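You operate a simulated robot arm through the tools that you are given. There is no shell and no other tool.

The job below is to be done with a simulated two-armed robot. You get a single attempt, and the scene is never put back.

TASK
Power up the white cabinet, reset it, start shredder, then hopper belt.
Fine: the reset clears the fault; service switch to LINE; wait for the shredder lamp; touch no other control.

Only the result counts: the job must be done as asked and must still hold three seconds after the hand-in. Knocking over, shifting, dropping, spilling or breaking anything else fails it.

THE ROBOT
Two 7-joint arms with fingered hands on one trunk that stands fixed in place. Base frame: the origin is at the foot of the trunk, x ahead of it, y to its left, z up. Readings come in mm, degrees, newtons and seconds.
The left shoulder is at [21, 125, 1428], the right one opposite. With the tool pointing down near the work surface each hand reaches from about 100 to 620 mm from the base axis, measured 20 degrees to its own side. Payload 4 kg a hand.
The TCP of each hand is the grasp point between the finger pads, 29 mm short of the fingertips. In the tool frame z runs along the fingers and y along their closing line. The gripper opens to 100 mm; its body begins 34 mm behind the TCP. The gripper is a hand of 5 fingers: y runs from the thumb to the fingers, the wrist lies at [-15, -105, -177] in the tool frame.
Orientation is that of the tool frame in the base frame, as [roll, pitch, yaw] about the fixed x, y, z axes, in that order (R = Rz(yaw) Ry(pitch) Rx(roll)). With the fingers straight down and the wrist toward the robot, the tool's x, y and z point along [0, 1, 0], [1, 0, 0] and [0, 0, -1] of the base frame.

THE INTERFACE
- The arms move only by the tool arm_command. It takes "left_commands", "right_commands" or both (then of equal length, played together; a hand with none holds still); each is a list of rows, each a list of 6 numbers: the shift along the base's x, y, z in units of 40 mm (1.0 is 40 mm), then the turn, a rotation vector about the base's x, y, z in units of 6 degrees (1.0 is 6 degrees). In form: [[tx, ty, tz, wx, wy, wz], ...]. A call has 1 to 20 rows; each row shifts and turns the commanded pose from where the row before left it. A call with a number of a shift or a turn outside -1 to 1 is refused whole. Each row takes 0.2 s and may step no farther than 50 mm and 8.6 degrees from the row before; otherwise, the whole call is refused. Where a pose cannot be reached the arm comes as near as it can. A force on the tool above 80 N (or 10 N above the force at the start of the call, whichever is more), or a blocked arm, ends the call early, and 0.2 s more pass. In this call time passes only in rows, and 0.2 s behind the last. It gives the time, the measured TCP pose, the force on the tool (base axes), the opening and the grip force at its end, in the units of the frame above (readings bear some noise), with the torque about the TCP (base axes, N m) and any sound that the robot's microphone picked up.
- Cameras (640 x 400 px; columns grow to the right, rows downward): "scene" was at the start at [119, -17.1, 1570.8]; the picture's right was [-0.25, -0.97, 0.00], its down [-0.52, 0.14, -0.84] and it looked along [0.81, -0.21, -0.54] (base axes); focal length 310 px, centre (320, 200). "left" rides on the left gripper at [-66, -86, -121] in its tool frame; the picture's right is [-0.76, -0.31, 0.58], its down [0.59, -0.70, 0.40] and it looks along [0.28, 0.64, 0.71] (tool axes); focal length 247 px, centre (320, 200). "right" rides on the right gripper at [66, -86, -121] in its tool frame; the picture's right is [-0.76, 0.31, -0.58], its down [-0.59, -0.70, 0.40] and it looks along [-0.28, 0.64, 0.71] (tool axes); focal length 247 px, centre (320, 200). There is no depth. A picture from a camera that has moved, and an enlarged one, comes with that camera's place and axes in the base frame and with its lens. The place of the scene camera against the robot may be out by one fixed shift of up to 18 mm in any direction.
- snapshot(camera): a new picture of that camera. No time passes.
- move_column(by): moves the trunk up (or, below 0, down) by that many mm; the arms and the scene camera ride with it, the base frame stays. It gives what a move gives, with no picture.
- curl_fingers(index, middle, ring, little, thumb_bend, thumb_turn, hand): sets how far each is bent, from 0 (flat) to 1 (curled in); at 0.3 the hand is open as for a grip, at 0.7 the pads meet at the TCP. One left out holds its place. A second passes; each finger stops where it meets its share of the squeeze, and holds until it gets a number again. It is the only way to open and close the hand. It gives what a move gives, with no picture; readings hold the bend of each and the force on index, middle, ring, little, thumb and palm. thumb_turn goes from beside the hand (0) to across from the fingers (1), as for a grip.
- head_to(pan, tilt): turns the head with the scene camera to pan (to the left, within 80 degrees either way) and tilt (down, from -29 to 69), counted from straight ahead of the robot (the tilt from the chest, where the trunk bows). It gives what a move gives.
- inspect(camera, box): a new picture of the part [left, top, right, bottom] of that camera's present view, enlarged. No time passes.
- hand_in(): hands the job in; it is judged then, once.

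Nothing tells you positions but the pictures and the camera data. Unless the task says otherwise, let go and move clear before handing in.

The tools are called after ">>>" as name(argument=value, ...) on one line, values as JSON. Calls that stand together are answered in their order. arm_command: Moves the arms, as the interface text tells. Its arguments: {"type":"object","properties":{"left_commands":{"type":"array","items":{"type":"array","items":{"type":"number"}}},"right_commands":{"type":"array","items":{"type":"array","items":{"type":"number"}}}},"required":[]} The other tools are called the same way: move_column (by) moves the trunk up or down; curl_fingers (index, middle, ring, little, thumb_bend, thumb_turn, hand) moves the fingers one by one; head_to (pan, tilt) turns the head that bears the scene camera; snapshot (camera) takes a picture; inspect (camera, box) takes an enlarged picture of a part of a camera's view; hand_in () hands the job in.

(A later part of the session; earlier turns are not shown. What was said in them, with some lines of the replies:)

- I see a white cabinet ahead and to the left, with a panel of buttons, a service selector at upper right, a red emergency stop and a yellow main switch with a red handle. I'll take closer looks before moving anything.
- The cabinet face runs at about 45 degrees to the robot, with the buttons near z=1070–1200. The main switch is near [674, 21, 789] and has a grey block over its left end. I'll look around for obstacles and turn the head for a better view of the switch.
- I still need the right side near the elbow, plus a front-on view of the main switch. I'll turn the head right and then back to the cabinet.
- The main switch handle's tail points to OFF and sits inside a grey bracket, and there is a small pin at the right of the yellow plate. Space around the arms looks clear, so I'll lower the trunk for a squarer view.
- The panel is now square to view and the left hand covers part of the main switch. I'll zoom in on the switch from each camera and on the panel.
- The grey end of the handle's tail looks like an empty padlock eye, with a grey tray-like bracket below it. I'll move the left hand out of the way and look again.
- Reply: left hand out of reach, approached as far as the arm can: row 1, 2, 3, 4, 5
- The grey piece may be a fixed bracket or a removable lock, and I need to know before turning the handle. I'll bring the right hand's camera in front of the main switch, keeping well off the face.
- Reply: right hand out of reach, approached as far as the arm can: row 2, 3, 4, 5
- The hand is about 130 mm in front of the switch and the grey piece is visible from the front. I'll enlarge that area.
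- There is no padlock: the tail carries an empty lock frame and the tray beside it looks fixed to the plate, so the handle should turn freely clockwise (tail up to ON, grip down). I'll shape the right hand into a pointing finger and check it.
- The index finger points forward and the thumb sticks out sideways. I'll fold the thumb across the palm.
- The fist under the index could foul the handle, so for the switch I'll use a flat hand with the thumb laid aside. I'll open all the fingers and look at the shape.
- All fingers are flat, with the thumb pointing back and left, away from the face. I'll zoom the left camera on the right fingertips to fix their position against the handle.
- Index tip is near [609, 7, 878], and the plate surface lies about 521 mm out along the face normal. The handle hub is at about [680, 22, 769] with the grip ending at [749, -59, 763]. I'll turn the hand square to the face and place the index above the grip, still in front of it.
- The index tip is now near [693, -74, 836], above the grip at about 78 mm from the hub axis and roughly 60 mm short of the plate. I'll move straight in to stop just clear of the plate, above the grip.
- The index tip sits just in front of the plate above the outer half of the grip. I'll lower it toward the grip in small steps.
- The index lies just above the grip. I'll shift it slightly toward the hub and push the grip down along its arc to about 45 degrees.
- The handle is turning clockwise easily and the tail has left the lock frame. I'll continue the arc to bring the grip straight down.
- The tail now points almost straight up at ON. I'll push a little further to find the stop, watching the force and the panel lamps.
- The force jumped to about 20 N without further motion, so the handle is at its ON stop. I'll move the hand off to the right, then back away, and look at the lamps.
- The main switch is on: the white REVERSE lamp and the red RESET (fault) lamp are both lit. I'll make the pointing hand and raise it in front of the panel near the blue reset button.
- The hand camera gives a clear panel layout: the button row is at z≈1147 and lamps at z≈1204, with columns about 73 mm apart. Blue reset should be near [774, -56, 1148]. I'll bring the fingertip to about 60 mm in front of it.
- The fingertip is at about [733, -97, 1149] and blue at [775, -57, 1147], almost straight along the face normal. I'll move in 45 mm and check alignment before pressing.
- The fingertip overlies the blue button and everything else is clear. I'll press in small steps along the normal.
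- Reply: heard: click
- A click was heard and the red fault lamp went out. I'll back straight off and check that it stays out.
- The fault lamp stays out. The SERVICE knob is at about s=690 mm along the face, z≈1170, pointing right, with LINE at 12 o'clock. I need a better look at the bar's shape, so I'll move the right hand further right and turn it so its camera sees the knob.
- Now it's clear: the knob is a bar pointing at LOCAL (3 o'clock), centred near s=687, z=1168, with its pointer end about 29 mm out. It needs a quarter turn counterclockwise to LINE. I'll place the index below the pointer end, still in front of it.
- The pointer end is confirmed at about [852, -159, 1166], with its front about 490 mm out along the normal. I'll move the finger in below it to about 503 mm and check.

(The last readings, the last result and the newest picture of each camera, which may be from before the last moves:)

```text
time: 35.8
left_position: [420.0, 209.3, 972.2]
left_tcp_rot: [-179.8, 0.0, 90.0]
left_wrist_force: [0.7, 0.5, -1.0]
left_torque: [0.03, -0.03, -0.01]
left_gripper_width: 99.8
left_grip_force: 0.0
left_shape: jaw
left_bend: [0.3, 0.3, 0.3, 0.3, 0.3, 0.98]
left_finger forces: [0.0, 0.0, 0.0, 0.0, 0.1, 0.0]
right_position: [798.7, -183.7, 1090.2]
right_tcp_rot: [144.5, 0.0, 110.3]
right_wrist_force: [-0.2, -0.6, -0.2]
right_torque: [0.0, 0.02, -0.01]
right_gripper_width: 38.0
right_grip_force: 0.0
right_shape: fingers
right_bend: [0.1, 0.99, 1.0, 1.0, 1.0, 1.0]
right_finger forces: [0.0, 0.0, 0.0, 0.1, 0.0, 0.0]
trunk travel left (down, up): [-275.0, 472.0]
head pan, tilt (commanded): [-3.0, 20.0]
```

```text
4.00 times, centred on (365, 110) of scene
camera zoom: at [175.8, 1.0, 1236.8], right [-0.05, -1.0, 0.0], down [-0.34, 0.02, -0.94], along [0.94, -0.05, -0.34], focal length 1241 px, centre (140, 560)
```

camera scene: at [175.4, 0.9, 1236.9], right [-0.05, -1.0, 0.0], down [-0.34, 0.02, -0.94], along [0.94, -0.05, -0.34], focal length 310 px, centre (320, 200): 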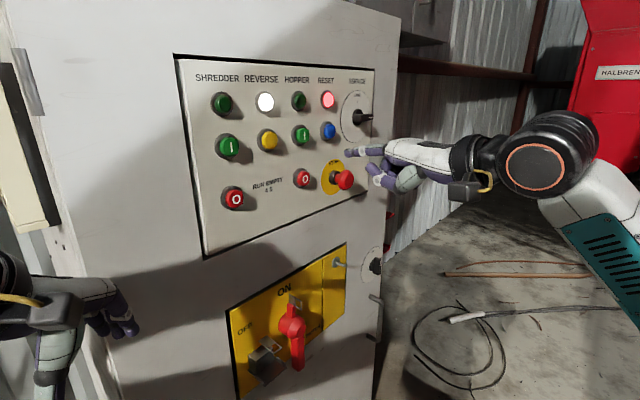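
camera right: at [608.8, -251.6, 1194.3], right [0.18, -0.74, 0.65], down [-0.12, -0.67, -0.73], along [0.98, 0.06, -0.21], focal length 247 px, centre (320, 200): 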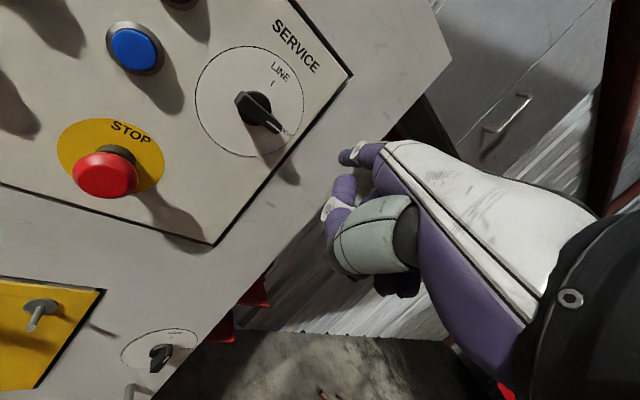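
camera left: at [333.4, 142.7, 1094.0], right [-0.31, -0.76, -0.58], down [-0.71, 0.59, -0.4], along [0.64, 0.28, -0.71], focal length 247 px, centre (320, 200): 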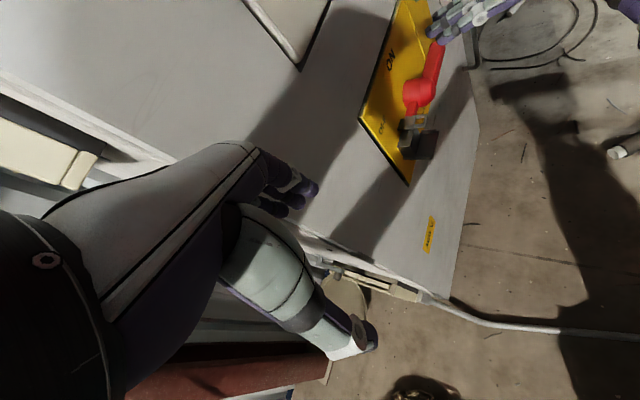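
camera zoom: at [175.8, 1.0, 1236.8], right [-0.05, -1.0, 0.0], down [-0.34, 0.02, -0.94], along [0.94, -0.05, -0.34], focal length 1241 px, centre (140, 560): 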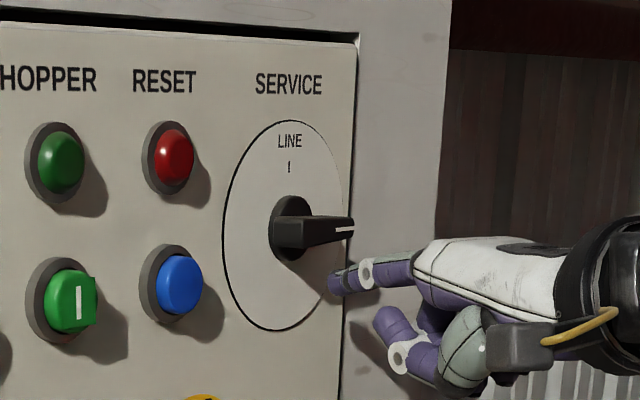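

The finger is under the pointer end with nothing else touching. I'll push upward about 31 mm to swing the bar toward LINE.

>>> arm_command(right_commands=[[0.016, -0.016, 0.194, 0, 0, 0], [0.016, -0.016, 0.194, 0, 0, 0], [0.016, -0.016, 0.194, 0, 0, 0], [0.016, -0.016, 0.194, 0, 0, 0]])

>>> inspect(camera="right", box=[240, 60, 420, 195])

>>> inspect(camera="scene", box=[310, 60, 420, 160])

```text
time: 36.8
left_position: [419.6, 209.0, 972.8]
left_tcp_rot: [-179.8, 0.0, 90.1]
left_wrist_force: [1.4, 0.3, 0.0]
left_torque: [0.02, 0.02, 0.02]
left_gripper_width: 99.9
left_grip_force: 0.1
left_shape: jaw
left_bend: [0.3, 0.3, 0.3, 0.3, 0.3, 0.98]
left_finger forces: [0.0, 0.0, 0.1, 0.1, 0.0, 0.0]
right_position: [800.8, -188.5, 1121.1]
right_tcp_rot: [144.4, -0.1, 110.1]
right_wrist_force: [0.6, -1.6, -1.2]
right_torque: [-0.06, 0.11, -0.03]
right_gripper_width: 36.2
right_grip_force: 1.5
right_shape: fingers
right_bend: [0.12, 0.99, 1.0, 1.0, 1.0, 1.0]
right_finger forces: [2.5, 0.0, 0.0, 0.0, 0.0, 0.0]
trunk travel left (down, up): [-275.0, 472.0]
head pan, tilt (commanded): [-3.0, 20.0]
```

```text
2.96 times, centred on (330, 128) of right
camera zoom: at [645.6, -174.5, 1171.5], right [0.18, -0.74, 0.65], down [-0.12, -0.67, -0.73], along [0.98, 0.06, -0.21], focal length 732 px, centre (290, 415)
```

zoom: 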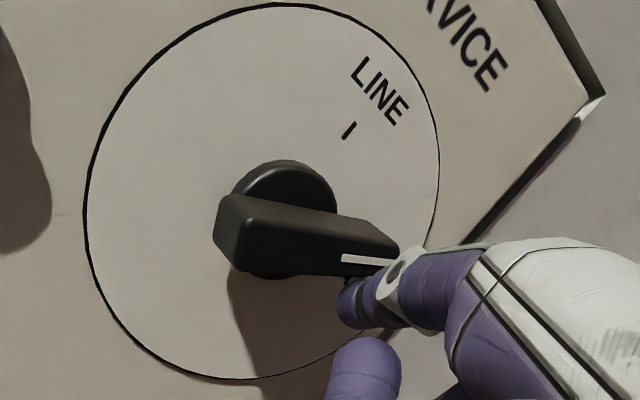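

```text
4.00 times, centred on (365, 110) of scene
camera zoom: at [175.7, 0.6, 1236.8], right [-0.05, -1.0, 0.0], down [-0.34, 0.02, -0.94], along [0.94, -0.05, -0.34], focal length 1241 px, centre (140, 560)
```

zoom: 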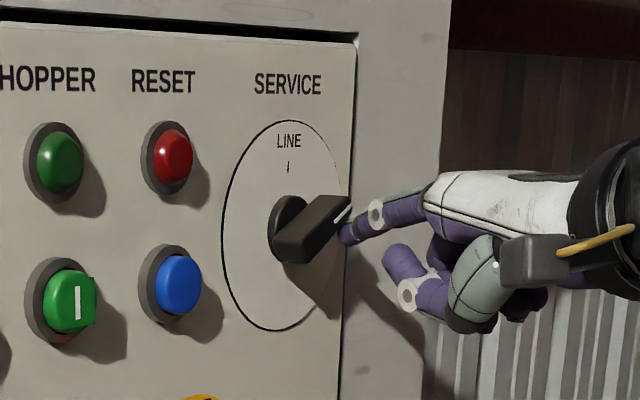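

The bar has turned about a third of the way with a light force. I'll continue upward and slightly left.

>>> arm_command(right_commands=[[-0.018, 0.018, 0.15, 0, 0, 0], [-0.018, 0.018, 0.15, 0, 0, 0], [-0.045, 0.045, 0.125, 0, 0, 0], [-0.045, 0.045, 0.125, 0, 0, 0]])

>>> inspect(camera="right", box=[240, 60, 420, 195])

>>> inspect(camera="scene", box=[310, 60, 420, 160])

```text
time: 37.8
left_position: [419.3, 208.6, 972.6]
left_tcp_rot: [-179.8, -0.1, 90.0]
left_wrist_force: [0.8, -0.4, -0.6]
left_torque: [-0.01, -0.01, 0.03]
left_gripper_width: 99.6
left_grip_force: 0.0
left_shape: jaw
left_bend: [0.3, 0.3, 0.3, 0.3, 0.3, 0.98]
left_finger forces: [0.0, 0.1, 0.0, 0.0, 0.1, 0.0]
right_position: [795.7, -182.6, 1142.7]
right_tcp_rot: [144.3, 0.0, 110.2]
right_wrist_force: [-0.3, -1.3, -1.3]
right_torque: [0.03, 0.09, -0.11]
right_gripper_width: 37.4
right_grip_force: 0.7
right_shape: fingers
right_bend: [0.11, 0.99, 1.0, 1.0, 1.0, 1.0]
right_finger forces: [1.7, 0.0, 0.0, 0.0, 0.1, 0.0]
trunk travel left (down, up): [-275.0, 472.0]
head pan, tilt (commanded): [-3.0, 20.0]
```

```text
2.96 times, centred on (330, 128) of right
camera zoom: at [640.2, -169.6, 1193.2], right [0.18, -0.74, 0.65], down [-0.12, -0.67, -0.73], along [0.98, 0.06, -0.21], focal length 732 px, centre (290, 415)
```

zoom: 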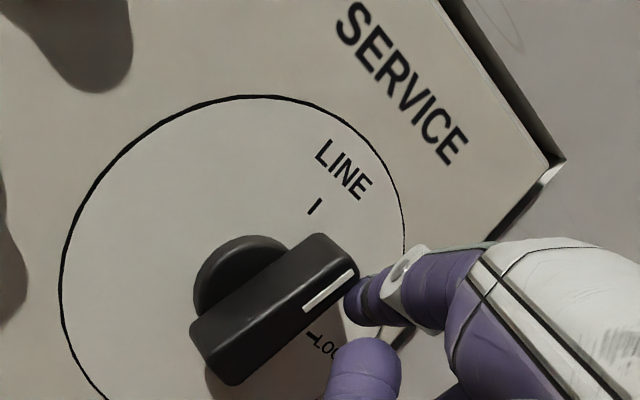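

```text
4.00 times, centred on (365, 110) of scene
camera zoom: at [175.8, 0.4, 1236.8], right [-0.05, -1.0, 0.0], down [-0.34, 0.02, -0.94], along [0.94, -0.05, -0.34], focal length 1241 px, centre (140, 560)
```

zoom: 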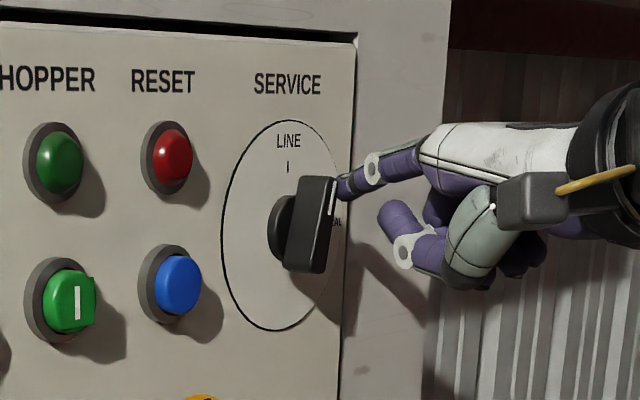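

The bar is at roughly 78 degrees, almost at LINE. I'll nudge it left in small steps.

>>> arm_command(right_commands=[[-0.05, 0.05, 0.02, 0, 0, 0], [-0.05, 0.05, 0.02, 0, 0, 0], [-0.05, 0.05, 0.0, 0, 0, 0]])

>>> inspect(camera="right", box=[240, 60, 420, 195])

>>> inspect(camera="scene", box=[310, 60, 420, 160])

```text
time: 38.6
left_position: [419.9, 208.3, 972.3]
left_tcp_rot: [-179.8, -0.1, 90.1]
left_wrist_force: [-0.5, 0.0, 0.2]
left_torque: [0.01, 0.0, 0.02]
left_gripper_width: 99.8
left_grip_force: 0.1
left_shape: jaw
left_bend: [0.3, 0.3, 0.3, 0.3, 0.3, 0.98]
left_finger forces: [0.0, 0.0, 0.0, 0.1, 0.1, 0.1]
right_position: [789.7, -177.0, 1143.5]
right_tcp_rot: [144.4, 0.0, 110.2]
right_wrist_force: [2.2, -3.3, -0.9]
right_torque: [0.1, 0.13, -0.23]
right_gripper_width: 37.6
right_grip_force: 1.9
right_shape: fingers
right_bend: [0.1, 0.99, 1.0, 1.0, 1.0, 1.0]
right_finger forces: [3.2, 0.1, 0.1, 0.1, 0.0, 0.0]
trunk travel left (down, up): [-275.0, 472.0]
head pan, tilt (commanded): [-3.0, 20.0]
```

```text
2.96 times, centred on (330, 128) of right
camera zoom: at [634.8, -164.3, 1194.3], right [0.18, -0.74, 0.65], down [-0.12, -0.67, -0.73], along [0.98, 0.06, -0.21], focal length 732 px, centre (290, 415)
```

zoom: 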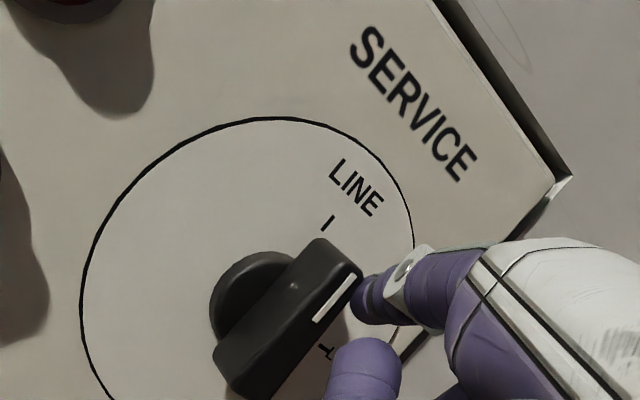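

```text
4.00 times, centred on (365, 110) of scene
camera zoom: at [176.0, 0.2, 1236.8], right [-0.05, -1.0, 0.0], down [-0.34, 0.02, -0.94], along [0.94, -0.05, -0.34], focal length 1241 px, centre (140, 560)
```

zoom: 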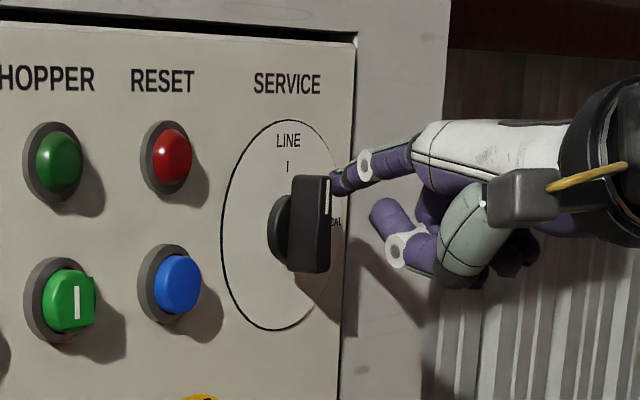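

The bar now stands vertical, at the LINE mark. I'll give one small extra nudge to feel for a stop.

>>> arm_command(right_commands=[[-0.05, 0.05, 0.0, 0, 0, 0]])

>>> inspect(camera="right", box=[240, 60, 420, 195])

```text
time: 39.0
left_position: [419.1, 207.5, 972.0]
left_tcp_rot: [-179.8, -0.1, 90.0]
left_wrist_force: [0.7, 0.1, -1.1]
left_torque: [0.01, 0.02, -0.03]
left_gripper_width: 99.9
left_grip_force: 0.1
left_shape: jaw
left_bend: [0.3, 0.3, 0.3, 0.3, 0.3, 0.98]
left_finger forces: [0.0, 0.1, 0.0, 0.0, 0.0, 0.0]
right_position: [786.9, -175.7, 1143.9]
right_tcp_rot: [144.6, -0.1, 110.1]
right_wrist_force: [3.5, -3.2, -0.5]
right_torque: [0.17, 0.22, -0.3]
right_gripper_width: 38.4
right_grip_force: 1.8
right_shape: fingers
right_bend: [0.1, 0.99, 1.0, 1.0, 1.0, 1.0]
right_finger forces: [4.8, 0.0, 0.0, 0.0, 0.0, 0.0]
trunk travel left (down, up): [-275.0, 472.0]
head pan, tilt (commanded): [-3.0, 20.0]
```

```text
2.96 times, centred on (330, 128) of right
camera zoom: at [633.2, -162.6, 1193.8], right [0.18, -0.74, 0.65], down [-0.12, -0.67, -0.73], along [0.98, 0.06, -0.21], focal length 732 px, centre (290, 415)
```

zoom: 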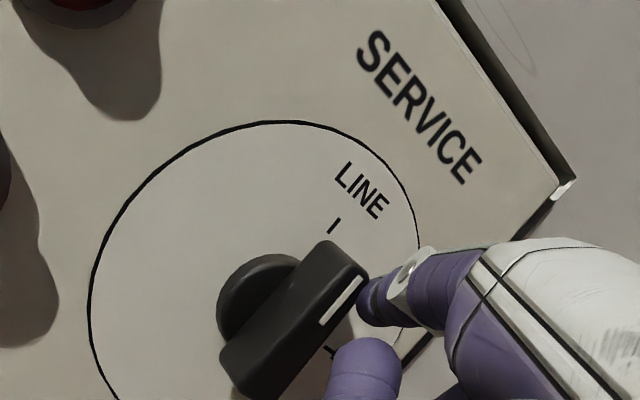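

The force rises without further rotation, so the knob is at its LINE stop. I'll move the finger off to the right, back away, and check the lamps and knob.

>>> arm_command(right_commands=[[0.2, -0.2, 0, 0, 0, 0], [-0.4, -0.4, 0, 0, 0, 0], [-0.6, -0.6, 0, 0, 0, 0], [-0.6, -0.6, 0, 0, 0, 0]])

>>> inspect(camera="scene", box=[170, 50, 400, 250])

>>> snapshot(camera="right")

>>> inspect(camera="scene", box=[310, 60, 420, 160])

```text
time: 40.0
left_position: [420.8, 207.4, 972.2]
left_tcp_rot: [-179.7, 0.0, 90.0]
left_wrist_force: [0.6, 0.9, -0.9]
left_torque: [0.03, -0.01, -0.04]
left_gripper_width: 100.0
left_grip_force: 0.1
left_shape: jaw
left_bend: [0.3, 0.3, 0.3, 0.3, 0.3, 0.98]
left_finger forces: [0.0, 0.0, 0.0, 0.1, 0.0, 0.0]
right_position: [730.0, -247.0, 1144.6]
right_tcp_rot: [144.4, 0.0, 110.1]
right_wrist_force: [-0.2, 0.3, -0.2]
right_torque: [0.01, -0.03, -0.02]
right_gripper_width: 38.0
right_grip_force: 0.1
right_shape: fingers
right_bend: [0.1, 0.99, 1.0, 1.0, 1.0, 1.0]
right_finger forces: [0.1, 0.0, 0.1, 0.1, 0.0, 0.1]
trunk travel left (down, up): [-275.0, 472.0]
head pan, tilt (commanded): [-3.0, 20.0]
```

```text
2.00 times, centred on (285, 150) of scene
camera zoom: at [176.3, 0.1, 1236.9], right [-0.05, -1.0, 0.0], down [-0.34, 0.02, -0.94], along [0.94, -0.05, -0.34], focal length 620 px, centre (390, 300)
```

zoom: 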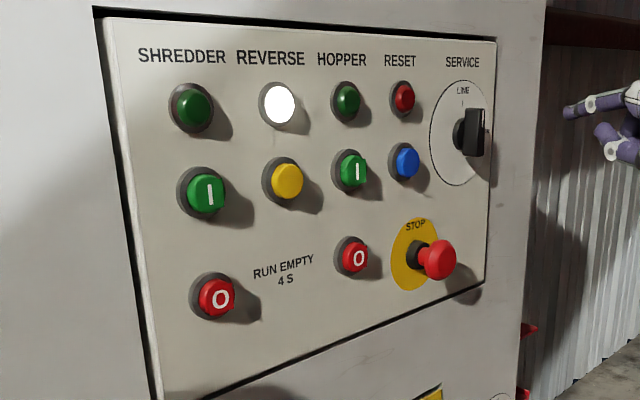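

```text
taken
camera right: at [576.1, -234.4, 1195.3], right [0.18, -0.74, 0.65], down [-0.12, -0.67, -0.73], along [0.98, 0.06, -0.21], focal length 247 px, centre (320, 200)
```

right: 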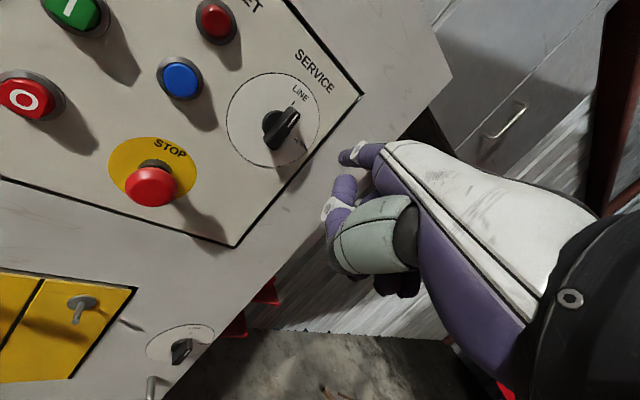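

```text
4.00 times, centred on (365, 110) of scene
camera zoom: at [176.3, 0.1, 1236.9], right [-0.05, -1.0, 0.0], down [-0.34, 0.02, -0.94], along [0.94, -0.05, -0.34], focal length 1241 px, centre (140, 560)
```

zoom: 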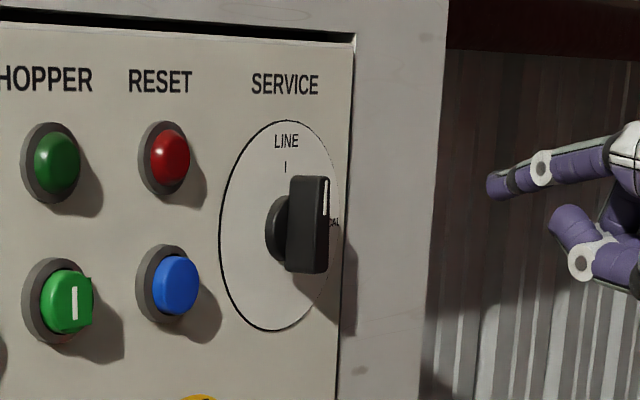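

The knob rests at LINE and the fault lamp is still out. Next is the shredder start button, the green I near [621, 98, 1147]. I'll bring the hand across in front of it, keeping well back from the panel.

>>> arm_command(right_commands=[[-0.627, 0.582, -0.118, 0, 0, 0.463], [-0.627, 0.582, -0.118, 0, 0, 0.463], [-0.627, 0.582, -0.118, 0, 0, 0.463], [-0.627, 0.582, -0.118, 0, 0, 0.463], [-0.627, 0.582, -0.118, 0, 0, 0.463], [-0.627, 0.582, -0.118, 0, 0, 0.463], [-0.627, 0.582, -0.118, 0, 0, 0.463], [-0.627, 0.582, -0.118, 0, 0, 0.463], [-0.627, 0.582, -0.118, 0, 0, 0.463]])

>>> snapshot(camera="right")

>>> snapshot(camera="scene")

```text
time: 42.0
left_position: [418.0, 209.6, 973.1]
left_tcp_rot: [-179.8, -0.1, 90.2]
left_wrist_force: [0.3, 0.3, 0.4]
left_torque: [-0.01, -0.01, -0.02]
left_gripper_width: 100.0
left_grip_force: 0.2
left_shape: jaw
left_bend: [0.3, 0.3, 0.3, 0.3, 0.3, 0.98]
left_finger forces: [0.0, 0.0, 0.0, 0.0, 0.0, 0.0]
right_position: [505.0, -35.8, 1103.4]
right_tcp_rot: [144.4, 0.0, 135.3]
right_wrist_force: [-0.2, 0.3, -0.1]
right_torque: [-0.04, 0.01, 0.01]
right_gripper_width: 38.2
right_grip_force: 0.2
right_shape: fingers
right_bend: [0.1, 0.99, 1.0, 1.0, 1.0, 1.0]
right_finger forces: [0.0, 0.0, 0.0, 0.0, 0.1, 0.0]
trunk travel left (down, up): [-275.0, 472.0]
head pan, tilt (commanded): [-3.0, 20.0]
```

```text
taken
camera right: at [359.3, -89.3, 1152.7], right [0.48, -0.59, 0.65], down [0.18, -0.66, -0.73], along [0.86, 0.47, -0.21], focal length 247 px, centre (320, 200)
```

right: 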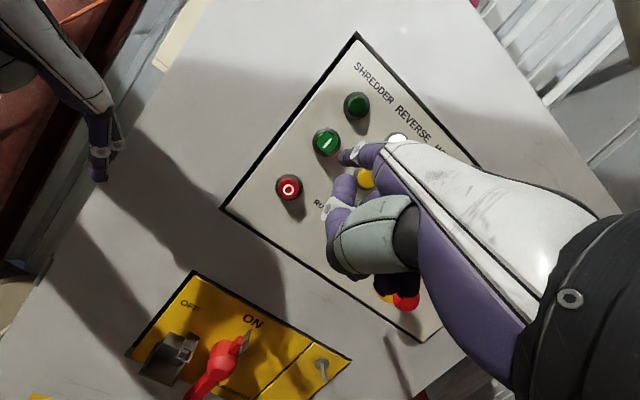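

```text
taken
camera scene: at [175.3, 0.9, 1236.9], right [-0.05, -1.0, 0.0], down [-0.34, 0.02, -0.94], along [0.94, -0.05, -0.34], focal length 310 px, centre (320, 200)
```

scene: 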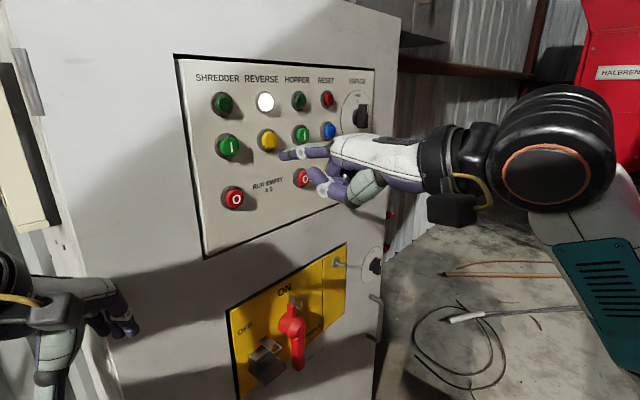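

The shredder start button is about 107 mm ahead of the fingertip and 5 mm to the left. I'll move in most of the way and check alignment.

>>> arm_command(right_commands=[[0.53, 0.59, 0, 0, 0, 0], [0.53, 0.59, 0, 0, 0, 0], [0.46, 0.52, 0, 0, 0, 0]])

>>> inspect(camera="right", box=[250, 80, 410, 200])

>>> inspect(camera="scene", box=[180, 60, 400, 220])

```text
time: 42.8
left_position: [419.6, 208.1, 972.2]
left_tcp_rot: [-179.8, 0.0, 90.1]
left_wrist_force: [0.5, 0.0, -0.4]
left_torque: [0.01, -0.05, 0.01]
left_gripper_width: 99.8
left_grip_force: 0.1
left_shape: jaw
left_bend: [0.3, 0.3, 0.3, 0.3, 0.3, 0.98]
left_finger forces: [0.0, 0.0, 0.0, 0.1, 0.0, 0.0]
right_position: [566.2, 32.8, 1101.8]
right_tcp_rot: [144.4, -0.1, 135.3]
right_wrist_force: [-1.4, 0.0, 0.2]
right_torque: [0.04, 0.0, 0.01]
right_gripper_width: 38.1
right_grip_force: 0.1
right_shape: fingers
right_bend: [0.1, 0.99, 1.0, 1.0, 1.0, 1.0]
right_finger forces: [0.0, 0.0, 0.0, 0.0, 0.1, 0.0]
trunk travel left (down, up): [-275.0, 472.0]
head pan, tilt (commanded): [-3.0, 20.0]
```

```text
3.33 times, centred on (330, 140) of right
camera zoom: at [420.2, -21.7, 1152.6], right [0.48, -0.59, 0.65], down [0.18, -0.66, -0.73], along [0.86, 0.47, -0.21], focal length 823 px, centre (287, 400)
```

zoom: 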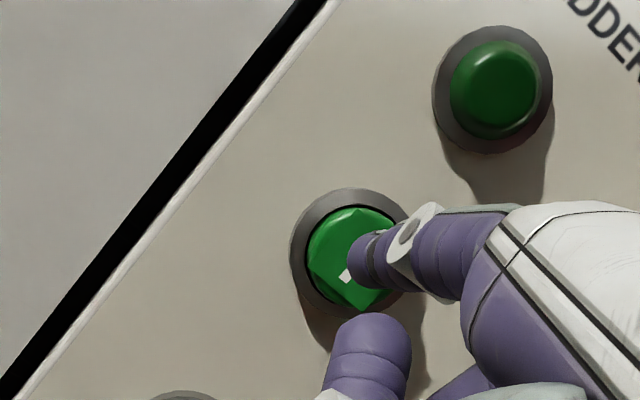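

```text
2.50 times, centred on (290, 140) of scene
camera zoom: at [175.4, 0.9, 1236.8], right [-0.05, -1.0, 0.0], down [-0.34, 0.02, -0.94], along [0.94, -0.05, -0.34], focal length 775 px, centre (395, 350)
```

zoom: 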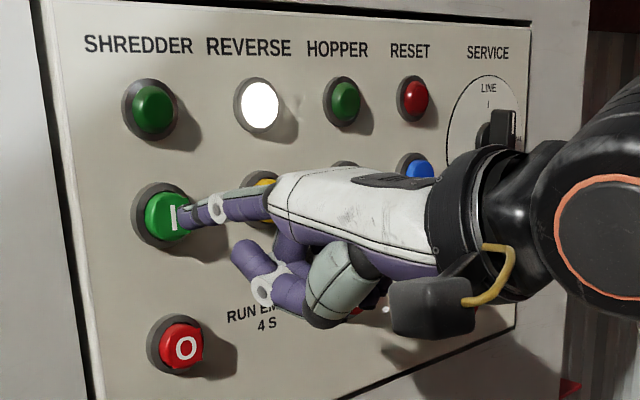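

The finger is centred on the green start button and clear of everything else. I'll press in small steps.

>>> arm_command(right_commands=[[0.09, 0.09, 0, 0, 0, 0], [0.09, 0.09, 0, 0, 0, 0], [0.09, 0.09, 0, 0, 0, 0]])

>>> inspect(camera="right", box=[250, 80, 410, 200])

>>> inspect(camera="scene", box=[180, 60, 400, 220])

```text
time: 43.6
left_position: [419.2, 208.8, 971.4]
left_tcp_rot: [-179.9, -0.1, 90.1]
left_wrist_force: [0.3, -0.9, -0.3]
left_torque: [-0.02, -0.02, 0.0]
left_gripper_width: 99.7
left_grip_force: 0.0
left_shape: jaw
left_bend: [0.3, 0.3, 0.3, 0.3, 0.3, 0.98]
left_finger forces: [0.1, 0.0, 0.1, 0.0, 0.1, 0.0]
right_position: [576.8, 42.2, 1103.5]
right_tcp_rot: [144.4, -0.1, 135.5]
right_wrist_force: [-0.9, -0.9, -0.8]
right_torque: [0.07, -0.05, 0.03]
right_gripper_width: 38.2
right_grip_force: 1.3
right_shape: fingers
right_bend: [0.1, 0.99, 1.0, 1.0, 1.0, 1.0]
right_finger forces: [1.3, 0.0, 0.0, 0.0, 0.1, 0.0]
trunk travel left (down, up): [-275.0, 472.0]
head pan, tilt (commanded): [-3.0, 20.0]
```

```text
3.33 times, centred on (330, 140) of right
camera zoom: at [430.9, -11.5, 1153.1], right [0.48, -0.59, 0.65], down [0.18, -0.66, -0.73], along [0.86, 0.47, -0.21], focal length 823 px, centre (287, 400)
```

zoom: 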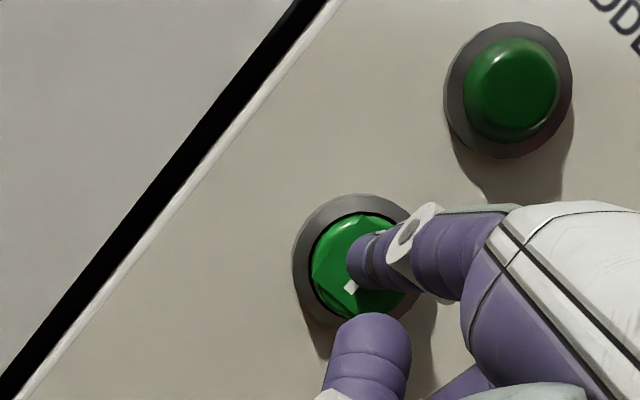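

```text
2.50 times, centred on (290, 140) of scene
camera zoom: at [175.4, 0.6, 1236.9], right [-0.05, -1.0, 0.0], down [-0.34, 0.02, -0.94], along [0.94, -0.05, -0.34], focal length 775 px, centre (395, 350)
```

zoom: 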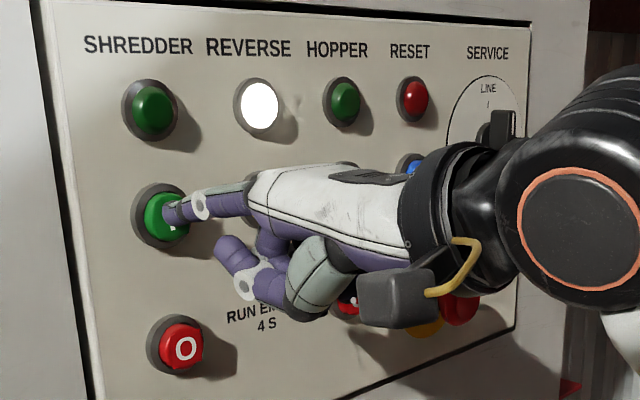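

The finger is just touching at 1.3 N with no click yet. I'll press a few millimetres further.

>>> arm_command(right_commands=[[0.06, 0.06, 0, 0, 0, 0], [0.06, 0.06, 0, 0, 0, 0]])

>>> inspect(camera="scene", box=[180, 60, 400, 220])

```text
time: 44.2
left_position: [417.5, 207.5, 972.7]
left_tcp_rot: [-179.8, 0.0, 90.2]
left_wrist_force: [-0.6, 0.5, 0.5]
left_torque: [-0.01, 0.02, 0.03]
left_gripper_width: 99.7
left_grip_force: 0.0
left_shape: jaw
left_bend: [0.3, 0.3, 0.3, 0.3, 0.3, 0.98]
left_finger forces: [0.0, 0.1, 0.0, 0.1, 0.0, 0.0]
right_position: [581.0, 45.6, 1103.4]
right_tcp_rot: [144.2, 0.0, 135.3]
right_wrist_force: [-8.4, -8.1, 0.2]
right_torque: [0.39, -0.46, 0.11]
right_gripper_width: 37.7
right_grip_force: 5.3
right_shape: fingers
right_bend: [0.11, 0.99, 1.0, 1.0, 1.0, 1.0]
right_finger forces: [11.2, 0.0, 0.0, 0.0, 0.0, 0.1]
trunk travel left (down, up): [-275.0, 472.0]
head pan, tilt (commanded): [-3.0, 20.0]
heard: click
```

```text
2.50 times, centred on (290, 140) of scene
camera zoom: at [174.2, -0.4, 1237.1], right [-0.05, -1.0, 0.0], down [-0.34, 0.02, -0.94], along [0.94, -0.05, -0.34], focal length 775 px, centre (395, 350)
```

zoom: 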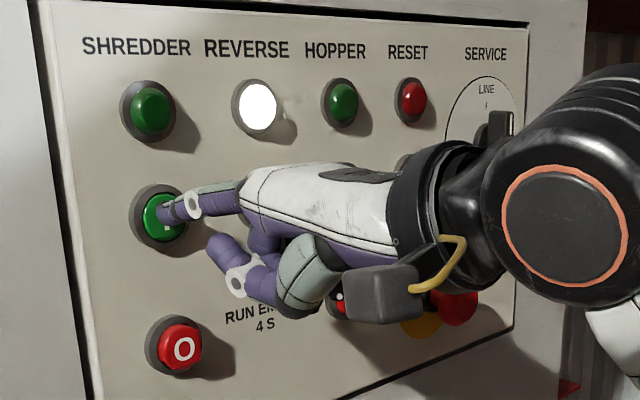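

A click was heard at about 11 N. I'll release and watch for the shredder lamp.

>>> arm_command(right_commands=[[-0.3, -0.3, 0, 0, 0, 0], [-0.5, -0.5, 0, 0, 0, 0], [-0.5, -0.5, 0, 0, 0, 0]])

>>> inspect(camera="scene", box=[170, 50, 400, 250])

>>> snapshot(camera="right")

```text
time: 45.0
left_position: [419.4, 207.7, 973.2]
left_tcp_rot: [-179.8, 0.0, 90.1]
left_wrist_force: [-0.3, -0.5, -0.2]
left_torque: [0.01, -0.01, 0.02]
left_gripper_width: 99.9
left_grip_force: 0.1
left_shape: jaw
left_bend: [0.3, 0.3, 0.3, 0.3, 0.3, 0.98]
left_finger forces: [0.0, 0.0, 0.0, 0.1, 0.0, 0.1]
right_position: [531.7, -4.9, 1101.2]
right_tcp_rot: [144.5, 0.0, 135.2]
right_wrist_force: [0.0, 0.1, -0.8]
right_torque: [-0.01, -0.01, 0.0]
right_gripper_width: 38.4
right_grip_force: 0.0
right_shape: fingers
right_bend: [0.1, 0.99, 1.0, 1.0, 1.0, 1.0]
right_finger forces: [0.0, 0.0, 0.1, 0.0, 0.0, 0.0]
trunk travel left (down, up): [-275.0, 472.0]
head pan, tilt (commanded): [-3.0, 20.0]
```

```text
2.00 times, centred on (285, 150) of scene
camera zoom: at [175.5, 0.4, 1236.9], right [-0.05, -1.0, 0.0], down [-0.34, 0.02, -0.94], along [0.94, -0.05, -0.34], focal length 620 px, centre (390, 300)
```

zoom: 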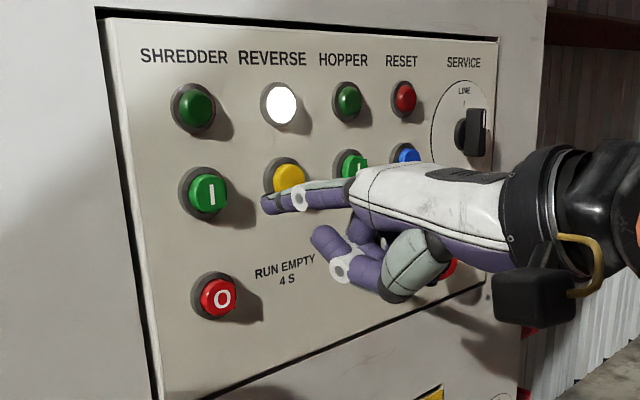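

```text
taken
camera right: at [383.7, -58.5, 1152.2], right [0.48, -0.59, 0.65], down [0.18, -0.66, -0.73], along [0.86, 0.47, -0.21], focal length 247 px, centre (320, 200)
```

right: 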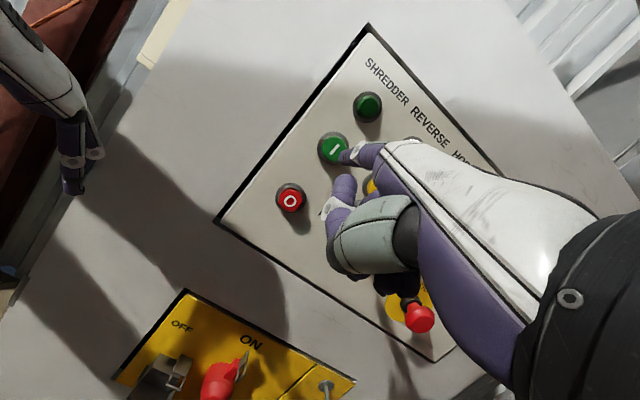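

The shredder lamp isn't lit yet, and the panel notes a 4 s empty run. Meanwhile I'll slide the hand in front of the hopper start button, staying well off it, and keep watching the lamp.

>>> arm_command(right_commands=[[0.52, -0.536, 0.01, 0, 0, 0], [0.52, -0.536, 0.01, 0, 0, 0], [0.52, -0.536, 0.01, 0, 0, 0], [0.52, -0.536, 0.01, 0, 0, 0], [0.52, -0.536, 0.01, 0, 0, 0]])

>>> inspect(camera="scene", box=[170, 50, 400, 250])

>>> snapshot(camera="right")

```text
time: 46.2
left_position: [420.1, 208.9, 973.0]
left_tcp_rot: [-179.7, -0.1, 90.2]
left_wrist_force: [-0.3, 0.3, -0.7]
left_torque: [-0.03, 0.01, -0.01]
left_gripper_width: 99.5
left_grip_force: 0.0
left_shape: jaw
left_bend: [0.3, 0.3, 0.3, 0.3, 0.3, 0.98]
left_finger forces: [0.1, 0.0, 0.0, 0.0, 0.0, 0.0]
right_position: [634.6, -111.9, 1103.8]
right_tcp_rot: [144.5, 0.0, 135.2]
right_wrist_force: [0.4, -0.5, -0.1]
right_torque: [-0.01, -0.03, -0.01]
right_gripper_width: 38.3
right_grip_force: 0.0
right_shape: fingers
right_bend: [0.1, 0.99, 1.0, 1.0, 1.0, 1.0]
right_finger forces: [0.0, 0.1, 0.0, 0.1, 0.1, 0.0]
trunk travel left (down, up): [-275.0, 472.0]
head pan, tilt (commanded): [-3.0, 20.0]
```

```text
2.00 times, centred on (285, 150) of scene
camera zoom: at [175.7, 0.6, 1236.8], right [-0.05, -1.0, 0.0], down [-0.34, 0.02, -0.94], along [0.94, -0.05, -0.34], focal length 620 px, centre (390, 300)
```

zoom: 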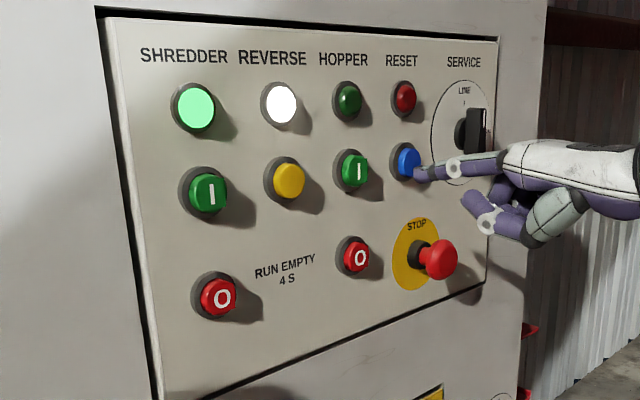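

```text
taken
camera right: at [488.0, -166.0, 1154.1], right [0.48, -0.59, 0.65], down [0.18, -0.66, -0.73], along [0.86, 0.47, -0.21], focal length 247 px, centre (320, 200)
```

right: 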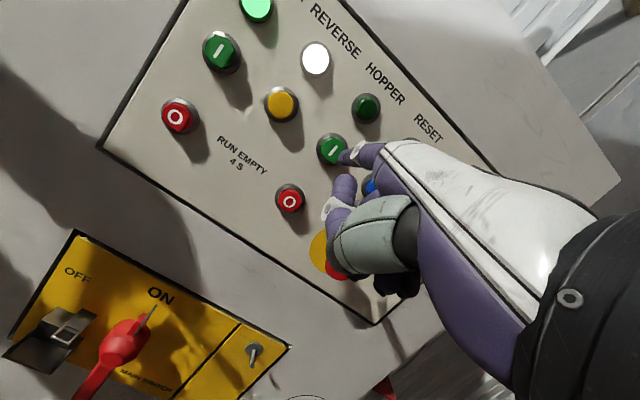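

The shredder lamp is lit. I'll give it time to run empty while aligning with the hopper start button, which is about 68 mm ahead, and move in to just short of it.

>>> arm_command(right_commands=[[0.48, 0.46, -0.02, 0, 0, 0], [0.48, 0.46, -0.02, 0, 0, 0]])

>>> inspect(camera="right", box=[250, 80, 410, 200])

>>> inspect(camera="scene", box=[180, 60, 400, 220])

```text
time: 46.8
left_position: [419.2, 209.0, 972.0]
left_tcp_rot: [-179.8, 0.0, 90.1]
left_wrist_force: [0.4, 0.8, -0.4]
left_torque: [-0.01, 0.0, 0.03]
left_gripper_width: 99.7
left_grip_force: 0.0
left_shape: jaw
left_bend: [0.3, 0.3, 0.3, 0.3, 0.3, 0.98]
left_finger forces: [0.0, 0.0, 0.0, 0.0, 0.0, 0.0]
right_position: [672.6, -73.7, 1102.5]
right_tcp_rot: [144.4, 0.0, 135.1]
right_wrist_force: [0.0, 0.8, 0.0]
right_torque: [-0.01, 0.0, 0.0]
right_gripper_width: 38.6
right_grip_force: 0.1
right_shape: fingers
right_bend: [0.1, 0.99, 1.0, 1.0, 1.0, 1.0]
right_finger forces: [0.0, 0.0, 0.0, 0.0, 0.0, 0.0]
trunk travel left (down, up): [-275.0, 472.0]
head pan, tilt (commanded): [-3.0, 20.0]
```

```text
3.33 times, centred on (330, 140) of right
camera zoom: at [526.3, -128.3, 1152.6], right [0.48, -0.59, 0.65], down [0.18, -0.66, -0.73], along [0.86, 0.47, -0.21], focal length 823 px, centre (287, 400)
```

zoom: 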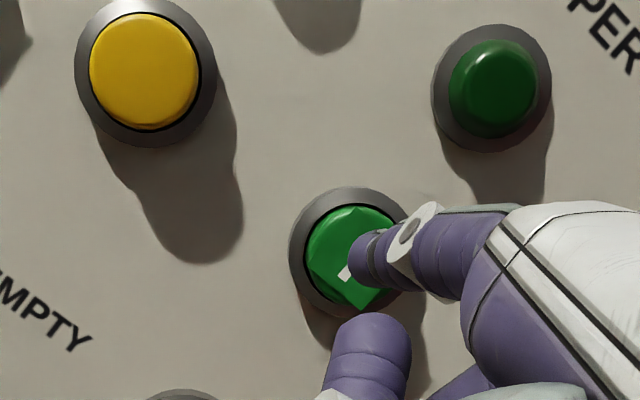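

```text
2.50 times, centred on (290, 140) of scene
camera zoom: at [175.7, 1.0, 1236.8], right [-0.05, -1.0, 0.0], down [-0.34, 0.02, -0.94], along [0.94, -0.05, -0.34], focal length 775 px, centre (395, 350)
```

zoom: 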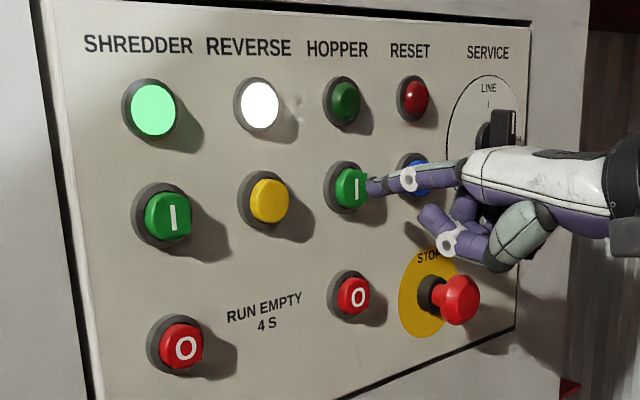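

The finger is aligned just short of the hopper start button. I'll hold still for 4 seconds so the shredder runs empty, then recheck its lamp.

>>> arm_command(right_commands=[[0, 0, 0, 0, 0, 0], [0, 0, 0, 0, 0, 0], [0, 0, 0, 0, 0, 0], [0, 0, 0, 0, 0, 0], [0, 0, 0, 0, 0, 0], [0, 0, 0, 0, 0, 0], [0, 0, 0, 0, 0, 0], [0, 0, 0, 0, 0, 0], [0, 0, 0, 0, 0, 0], [0, 0, 0, 0, 0, 0], [0, 0, 0, 0, 0, 0], [0, 0, 0, 0, 0, 0], [0, 0, 0, 0, 0, 0], [0, 0, 0, 0, 0, 0], [0, 0, 0, 0, 0, 0], [0, 0, 0, 0, 0, 0], [0, 0, 0, 0, 0, 0], [0, 0, 0, 0, 0, 0], [0, 0, 0, 0, 0, 0], [0, 0, 0, 0, 0, 0]])

>>> inspect(camera="scene", box=[180, 60, 400, 220])

```text
time: 51.0
left_position: [418.9, 208.3, 972.5]
left_tcp_rot: [-179.8, 0.0, 90.2]
left_wrist_force: [-1.0, -0.4, 0.3]
left_torque: [-0.01, -0.01, -0.01]
left_gripper_width: 99.5
left_grip_force: 0.1
left_shape: jaw
left_bend: [0.3, 0.3, 0.3, 0.3, 0.3, 0.98]
left_finger forces: [0.0, 0.0, 0.0, 0.0, 0.0, 0.1]
right_position: [671.4, -74.9, 1102.9]
right_tcp_rot: [144.4, 0.0, 135.2]
right_wrist_force: [-0.5, 0.2, 0.0]
right_torque: [0.04, 0.01, 0.02]
right_gripper_width: 38.4
right_grip_force: 0.0
right_shape: fingers
right_bend: [0.1, 0.99, 1.0, 1.0, 1.0, 1.0]
right_finger forces: [0.1, 0.0, 0.0, 0.1, 0.0, 0.1]
trunk travel left (down, up): [-275.0, 472.0]
head pan, tilt (commanded): [-3.0, 20.0]
```

```text
2.50 times, centred on (290, 140) of scene
camera zoom: at [175.6, 0.7, 1236.9], right [-0.05, -1.0, 0.0], down [-0.34, 0.02, -0.94], along [0.94, -0.05, -0.34], focal length 775 px, centre (395, 350)
```

zoom: 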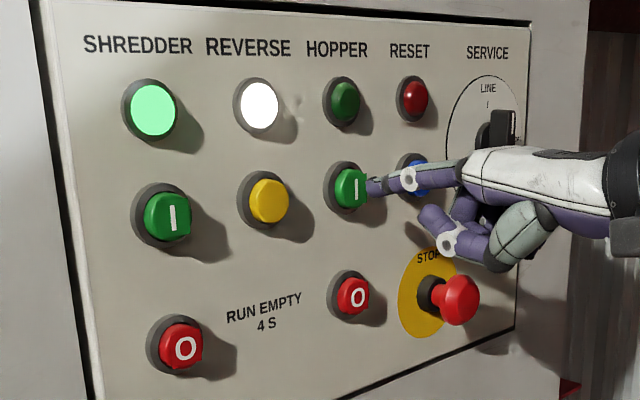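

The shredder lamp is steady. Now I'll press the hopper start button in small steps.

>>> arm_command(right_commands=[[0.09, 0.09, 0, 0, 0, 0], [0.09, 0.09, 0, 0, 0, 0], [0.09, 0.09, 0, 0, 0, 0], [0.06, 0.06, 0, 0, 0, 0], [0.05, 0.05, 0, 0, 0, 0]])

>>> inspect(camera="scene", box=[180, 60, 400, 220])

>>> inspect(camera="right", box=[250, 80, 410, 200])

```text
time: 52.2
left_position: [418.8, 207.8, 973.3]
left_tcp_rot: [-179.9, -0.1, 90.2]
left_wrist_force: [0.4, 0.3, -0.3]
left_torque: [-0.02, 0.0, 0.0]
left_gripper_width: 99.9
left_grip_force: 0.0
left_shape: jaw
left_bend: [0.3, 0.3, 0.3, 0.3, 0.3, 0.98]
left_finger forces: [0.0, 0.1, 0.1, 0.0, 0.0, 0.1]
right_position: [686.2, -61.4, 1102.3]
right_tcp_rot: [144.2, 0.0, 135.2]
right_wrist_force: [-5.9, -6.7, 0.5]
right_torque: [0.34, -0.37, 0.1]
right_gripper_width: 37.8
right_grip_force: 4.7
right_shape: fingers
right_bend: [0.1, 0.99, 1.0, 1.0, 1.0, 1.0]
right_finger forces: [8.9, 0.0, 0.0, 0.0, 0.0, 0.0]
trunk travel left (down, up): [-275.0, 472.0]
head pan, tilt (commanded): [-3.0, 20.0]
heard: click
```

```text
2.50 times, centred on (290, 140) of scene
camera zoom: at [174.5, -0.2, 1237.0], right [-0.05, -1.0, 0.0], down [-0.34, 0.02, -0.94], along [0.94, -0.05, -0.34], focal length 775 px, centre (395, 350)
```

zoom: 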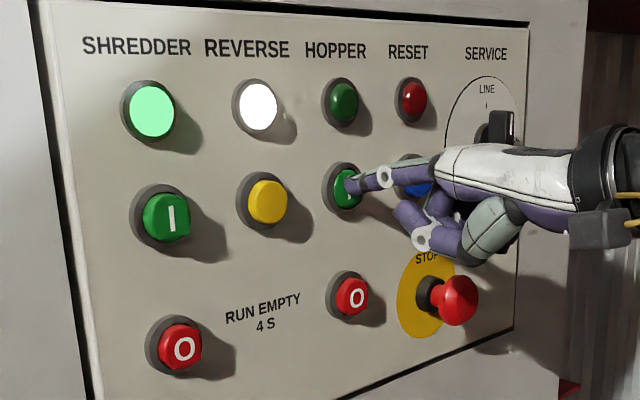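

```text
3.33 times, centred on (330, 140) of right
camera zoom: at [540.1, -114.3, 1153.4], right [0.48, -0.6, 0.65], down [0.18, -0.66, -0.73], along [0.86, 0.47, -0.21], focal length 823 px, centre (287, 400)
```

zoom: 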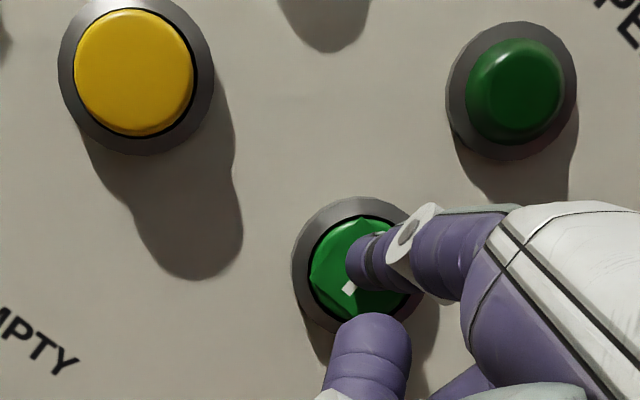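

A click was heard. I'll release, back away, and watch the hopper lamp.

>>> arm_command(right_commands=[[-0.3, -0.3, 0, 0, 0, 0], [-0.5, -0.5, 0, 0, 0, 0], [-0.6, -0.6, 0, 0, 0, 0], [-0.6, -0.6, 0, 0, 0, 0], [0, 0, 0, 0, 0, 0], [0, 0, 0, 0, 0, 0], [0, 0, 0, 0, 0, 0], [0, 0, 0, 0, 0, 0]])

>>> inspect(camera="scene", box=[170, 50, 400, 250])

```text
time: 54.0
left_position: [419.8, 208.3, 972.0]
left_tcp_rot: [-179.8, 0.0, 90.2]
left_wrist_force: [0.3, 0.1, -0.1]
left_torque: [0.02, -0.01, 0.0]
left_gripper_width: 99.6
left_grip_force: 0.2
left_shape: jaw
left_bend: [0.3, 0.3, 0.3, 0.3, 0.3, 0.98]
left_finger forces: [0.0, 0.1, 0.1, 0.1, 0.0, 0.0]
right_position: [607.2, -140.0, 1102.1]
right_tcp_rot: [144.4, 0.0, 135.2]
right_wrist_force: [0.1, -0.5, 0.7]
right_torque: [0.0, -0.06, 0.01]
right_gripper_width: 38.1
right_grip_force: 0.0
right_shape: fingers
right_bend: [0.1, 0.99, 1.0, 1.0, 1.0, 1.0]
right_finger forces: [0.1, 0.0, 0.0, 0.0, 0.0, 0.0]
trunk travel left (down, up): [-275.0, 472.0]
head pan, tilt (commanded): [-3.0, 20.0]
```

```text
2.00 times, centred on (285, 150) of scene
camera zoom: at [175.6, 0.7, 1236.9], right [-0.05, -1.0, 0.0], down [-0.34, 0.02, -0.94], along [0.94, -0.05, -0.34], focal length 620 px, centre (390, 300)
```

zoom: 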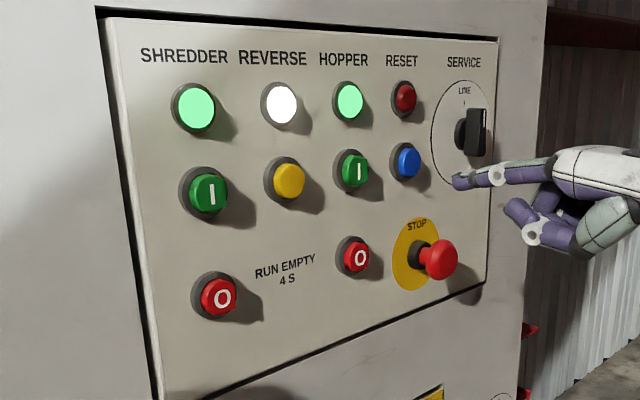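

The shredder and hopper lamps are both lit and the fault lamp is out. I'll pull the hand further back and confirm everything holds, including the main switch.

>>> arm_command(right_commands=[[-0.6, -0.6, 0, 0, 0, 0], [-0.6, -0.6, 0, 0, 0, 0], [-0.5, -0.5, 0, 0, 0, 0], [0, 0, 0, 0, 0, 0], [0, 0, 0, 0, 0, 0], [0, 0, 0, 0, 0, 0], [0, 0, 0, 0, 0, 0], [0, 0, 0, 0, 0, 0], [0, 0, 0, 0, 0, 0], [0, 0, 0, 0, 0, 0], [0, 0, 0, 0, 0, 0], [0, 0, 0, 0, 0, 0], [0, 0, 0, 0, 0, 0], [0, 0, 0, 0, 0, 0]])

>>> snapshot(camera="scene")

>>> inspect(camera="scene", box=[170, 50, 400, 250])

```text
time: 57.0
left_position: [420.4, 208.8, 972.7]
left_tcp_rot: [-179.8, 0.1, 90.1]
left_wrist_force: [-0.6, -0.2, 0.2]
left_torque: [0.0, 0.01, 0.02]
left_gripper_width: 99.9
left_grip_force: 0.0
left_shape: jaw
left_bend: [0.3, 0.3, 0.3, 0.3, 0.3, 0.98]
left_finger forces: [0.1, 0.1, 0.1, 0.1, 0.1, 0.0]
right_position: [539.8, -207.2, 1102.1]
right_tcp_rot: [144.4, 0.0, 135.2]
right_wrist_force: [-0.2, -0.5, -0.3]
right_torque: [0.01, -0.02, -0.02]
right_gripper_width: 38.3
right_grip_force: 0.1
right_shape: fingers
right_bend: [0.1, 0.99, 1.0, 1.0, 1.0, 1.0]
right_finger forces: [0.1, 0.0, 0.0, 0.1, 0.0, 0.0]
trunk travel left (down, up): [-275.0, 472.0]
head pan, tilt (commanded): [-3.0, 20.0]
```

```text
taken
camera scene: at [175.5, 0.6, 1236.9], right [-0.05, -1.0, 0.0], down [-0.34, 0.02, -0.94], along [0.94, -0.05, -0.34], focal length 310 px, centre (320, 200)
```

scene: 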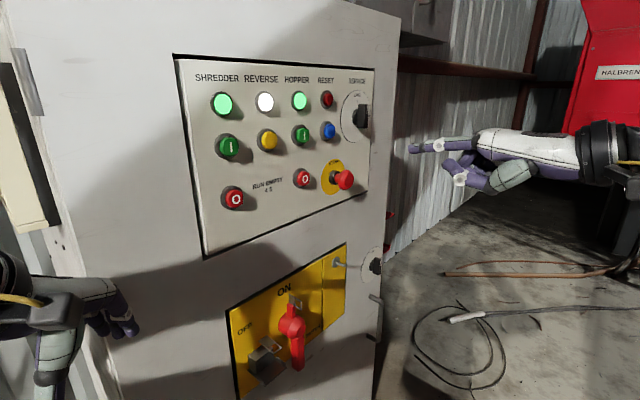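

```text
2.00 times, centred on (285, 150) of scene
camera zoom: at [175.5, 0.6, 1236.9], right [-0.05, -1.0, 0.0], down [-0.34, 0.02, -0.94], along [0.94, -0.05, -0.34], focal length 620 px, centre (390, 300)
```

zoom: 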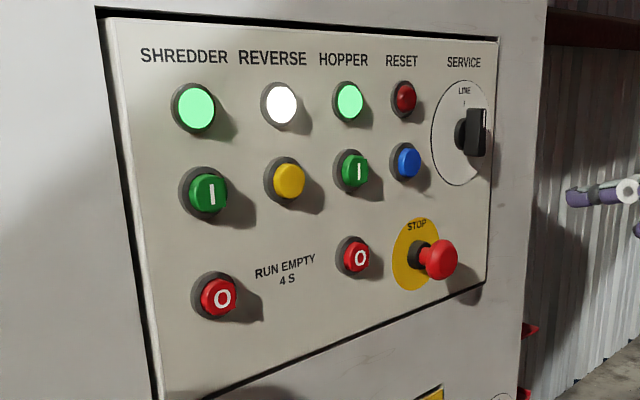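

The main switch is at ON, the service knob is at LINE and the fault lamp is out. The shredder and hopper lamps have held steady for several seconds, and both hands are clear. I'm handing in.

>>> hand_in()

```text
The job is handed in.
```

The white cabinet is powered up and reset, and the shredder and hopper belt are both running. When I handed in, both lamps had been steady for about 3 seconds after the last button press. No result came back with the hand-in.

- **Power:** I turned the main switch clockwise from OFF to its ON stop. There was no padlock on it.
- **Reset:** I pressed the blue button once. The red fault lamp went out and stayed out.
- **Service switch:** I turned the knob from LOCAL to LINE, up to its stop.
- **Shredder:** I pressed its start button, and the lamp came on about two seconds later. The panel says "RUN EMPTY 4 S", so I waited more than four seconds after that before starting the belt.
- **Hopper belt:** I pressed its start button, and its lamp was lit within two seconds.

The white REVERSE lamp came on with the main power and has stayed on throughout. I left it alone and pressed no other controls. I saw nothing knocked or moved, and both hands were clear of the cabinet before the hand-in.
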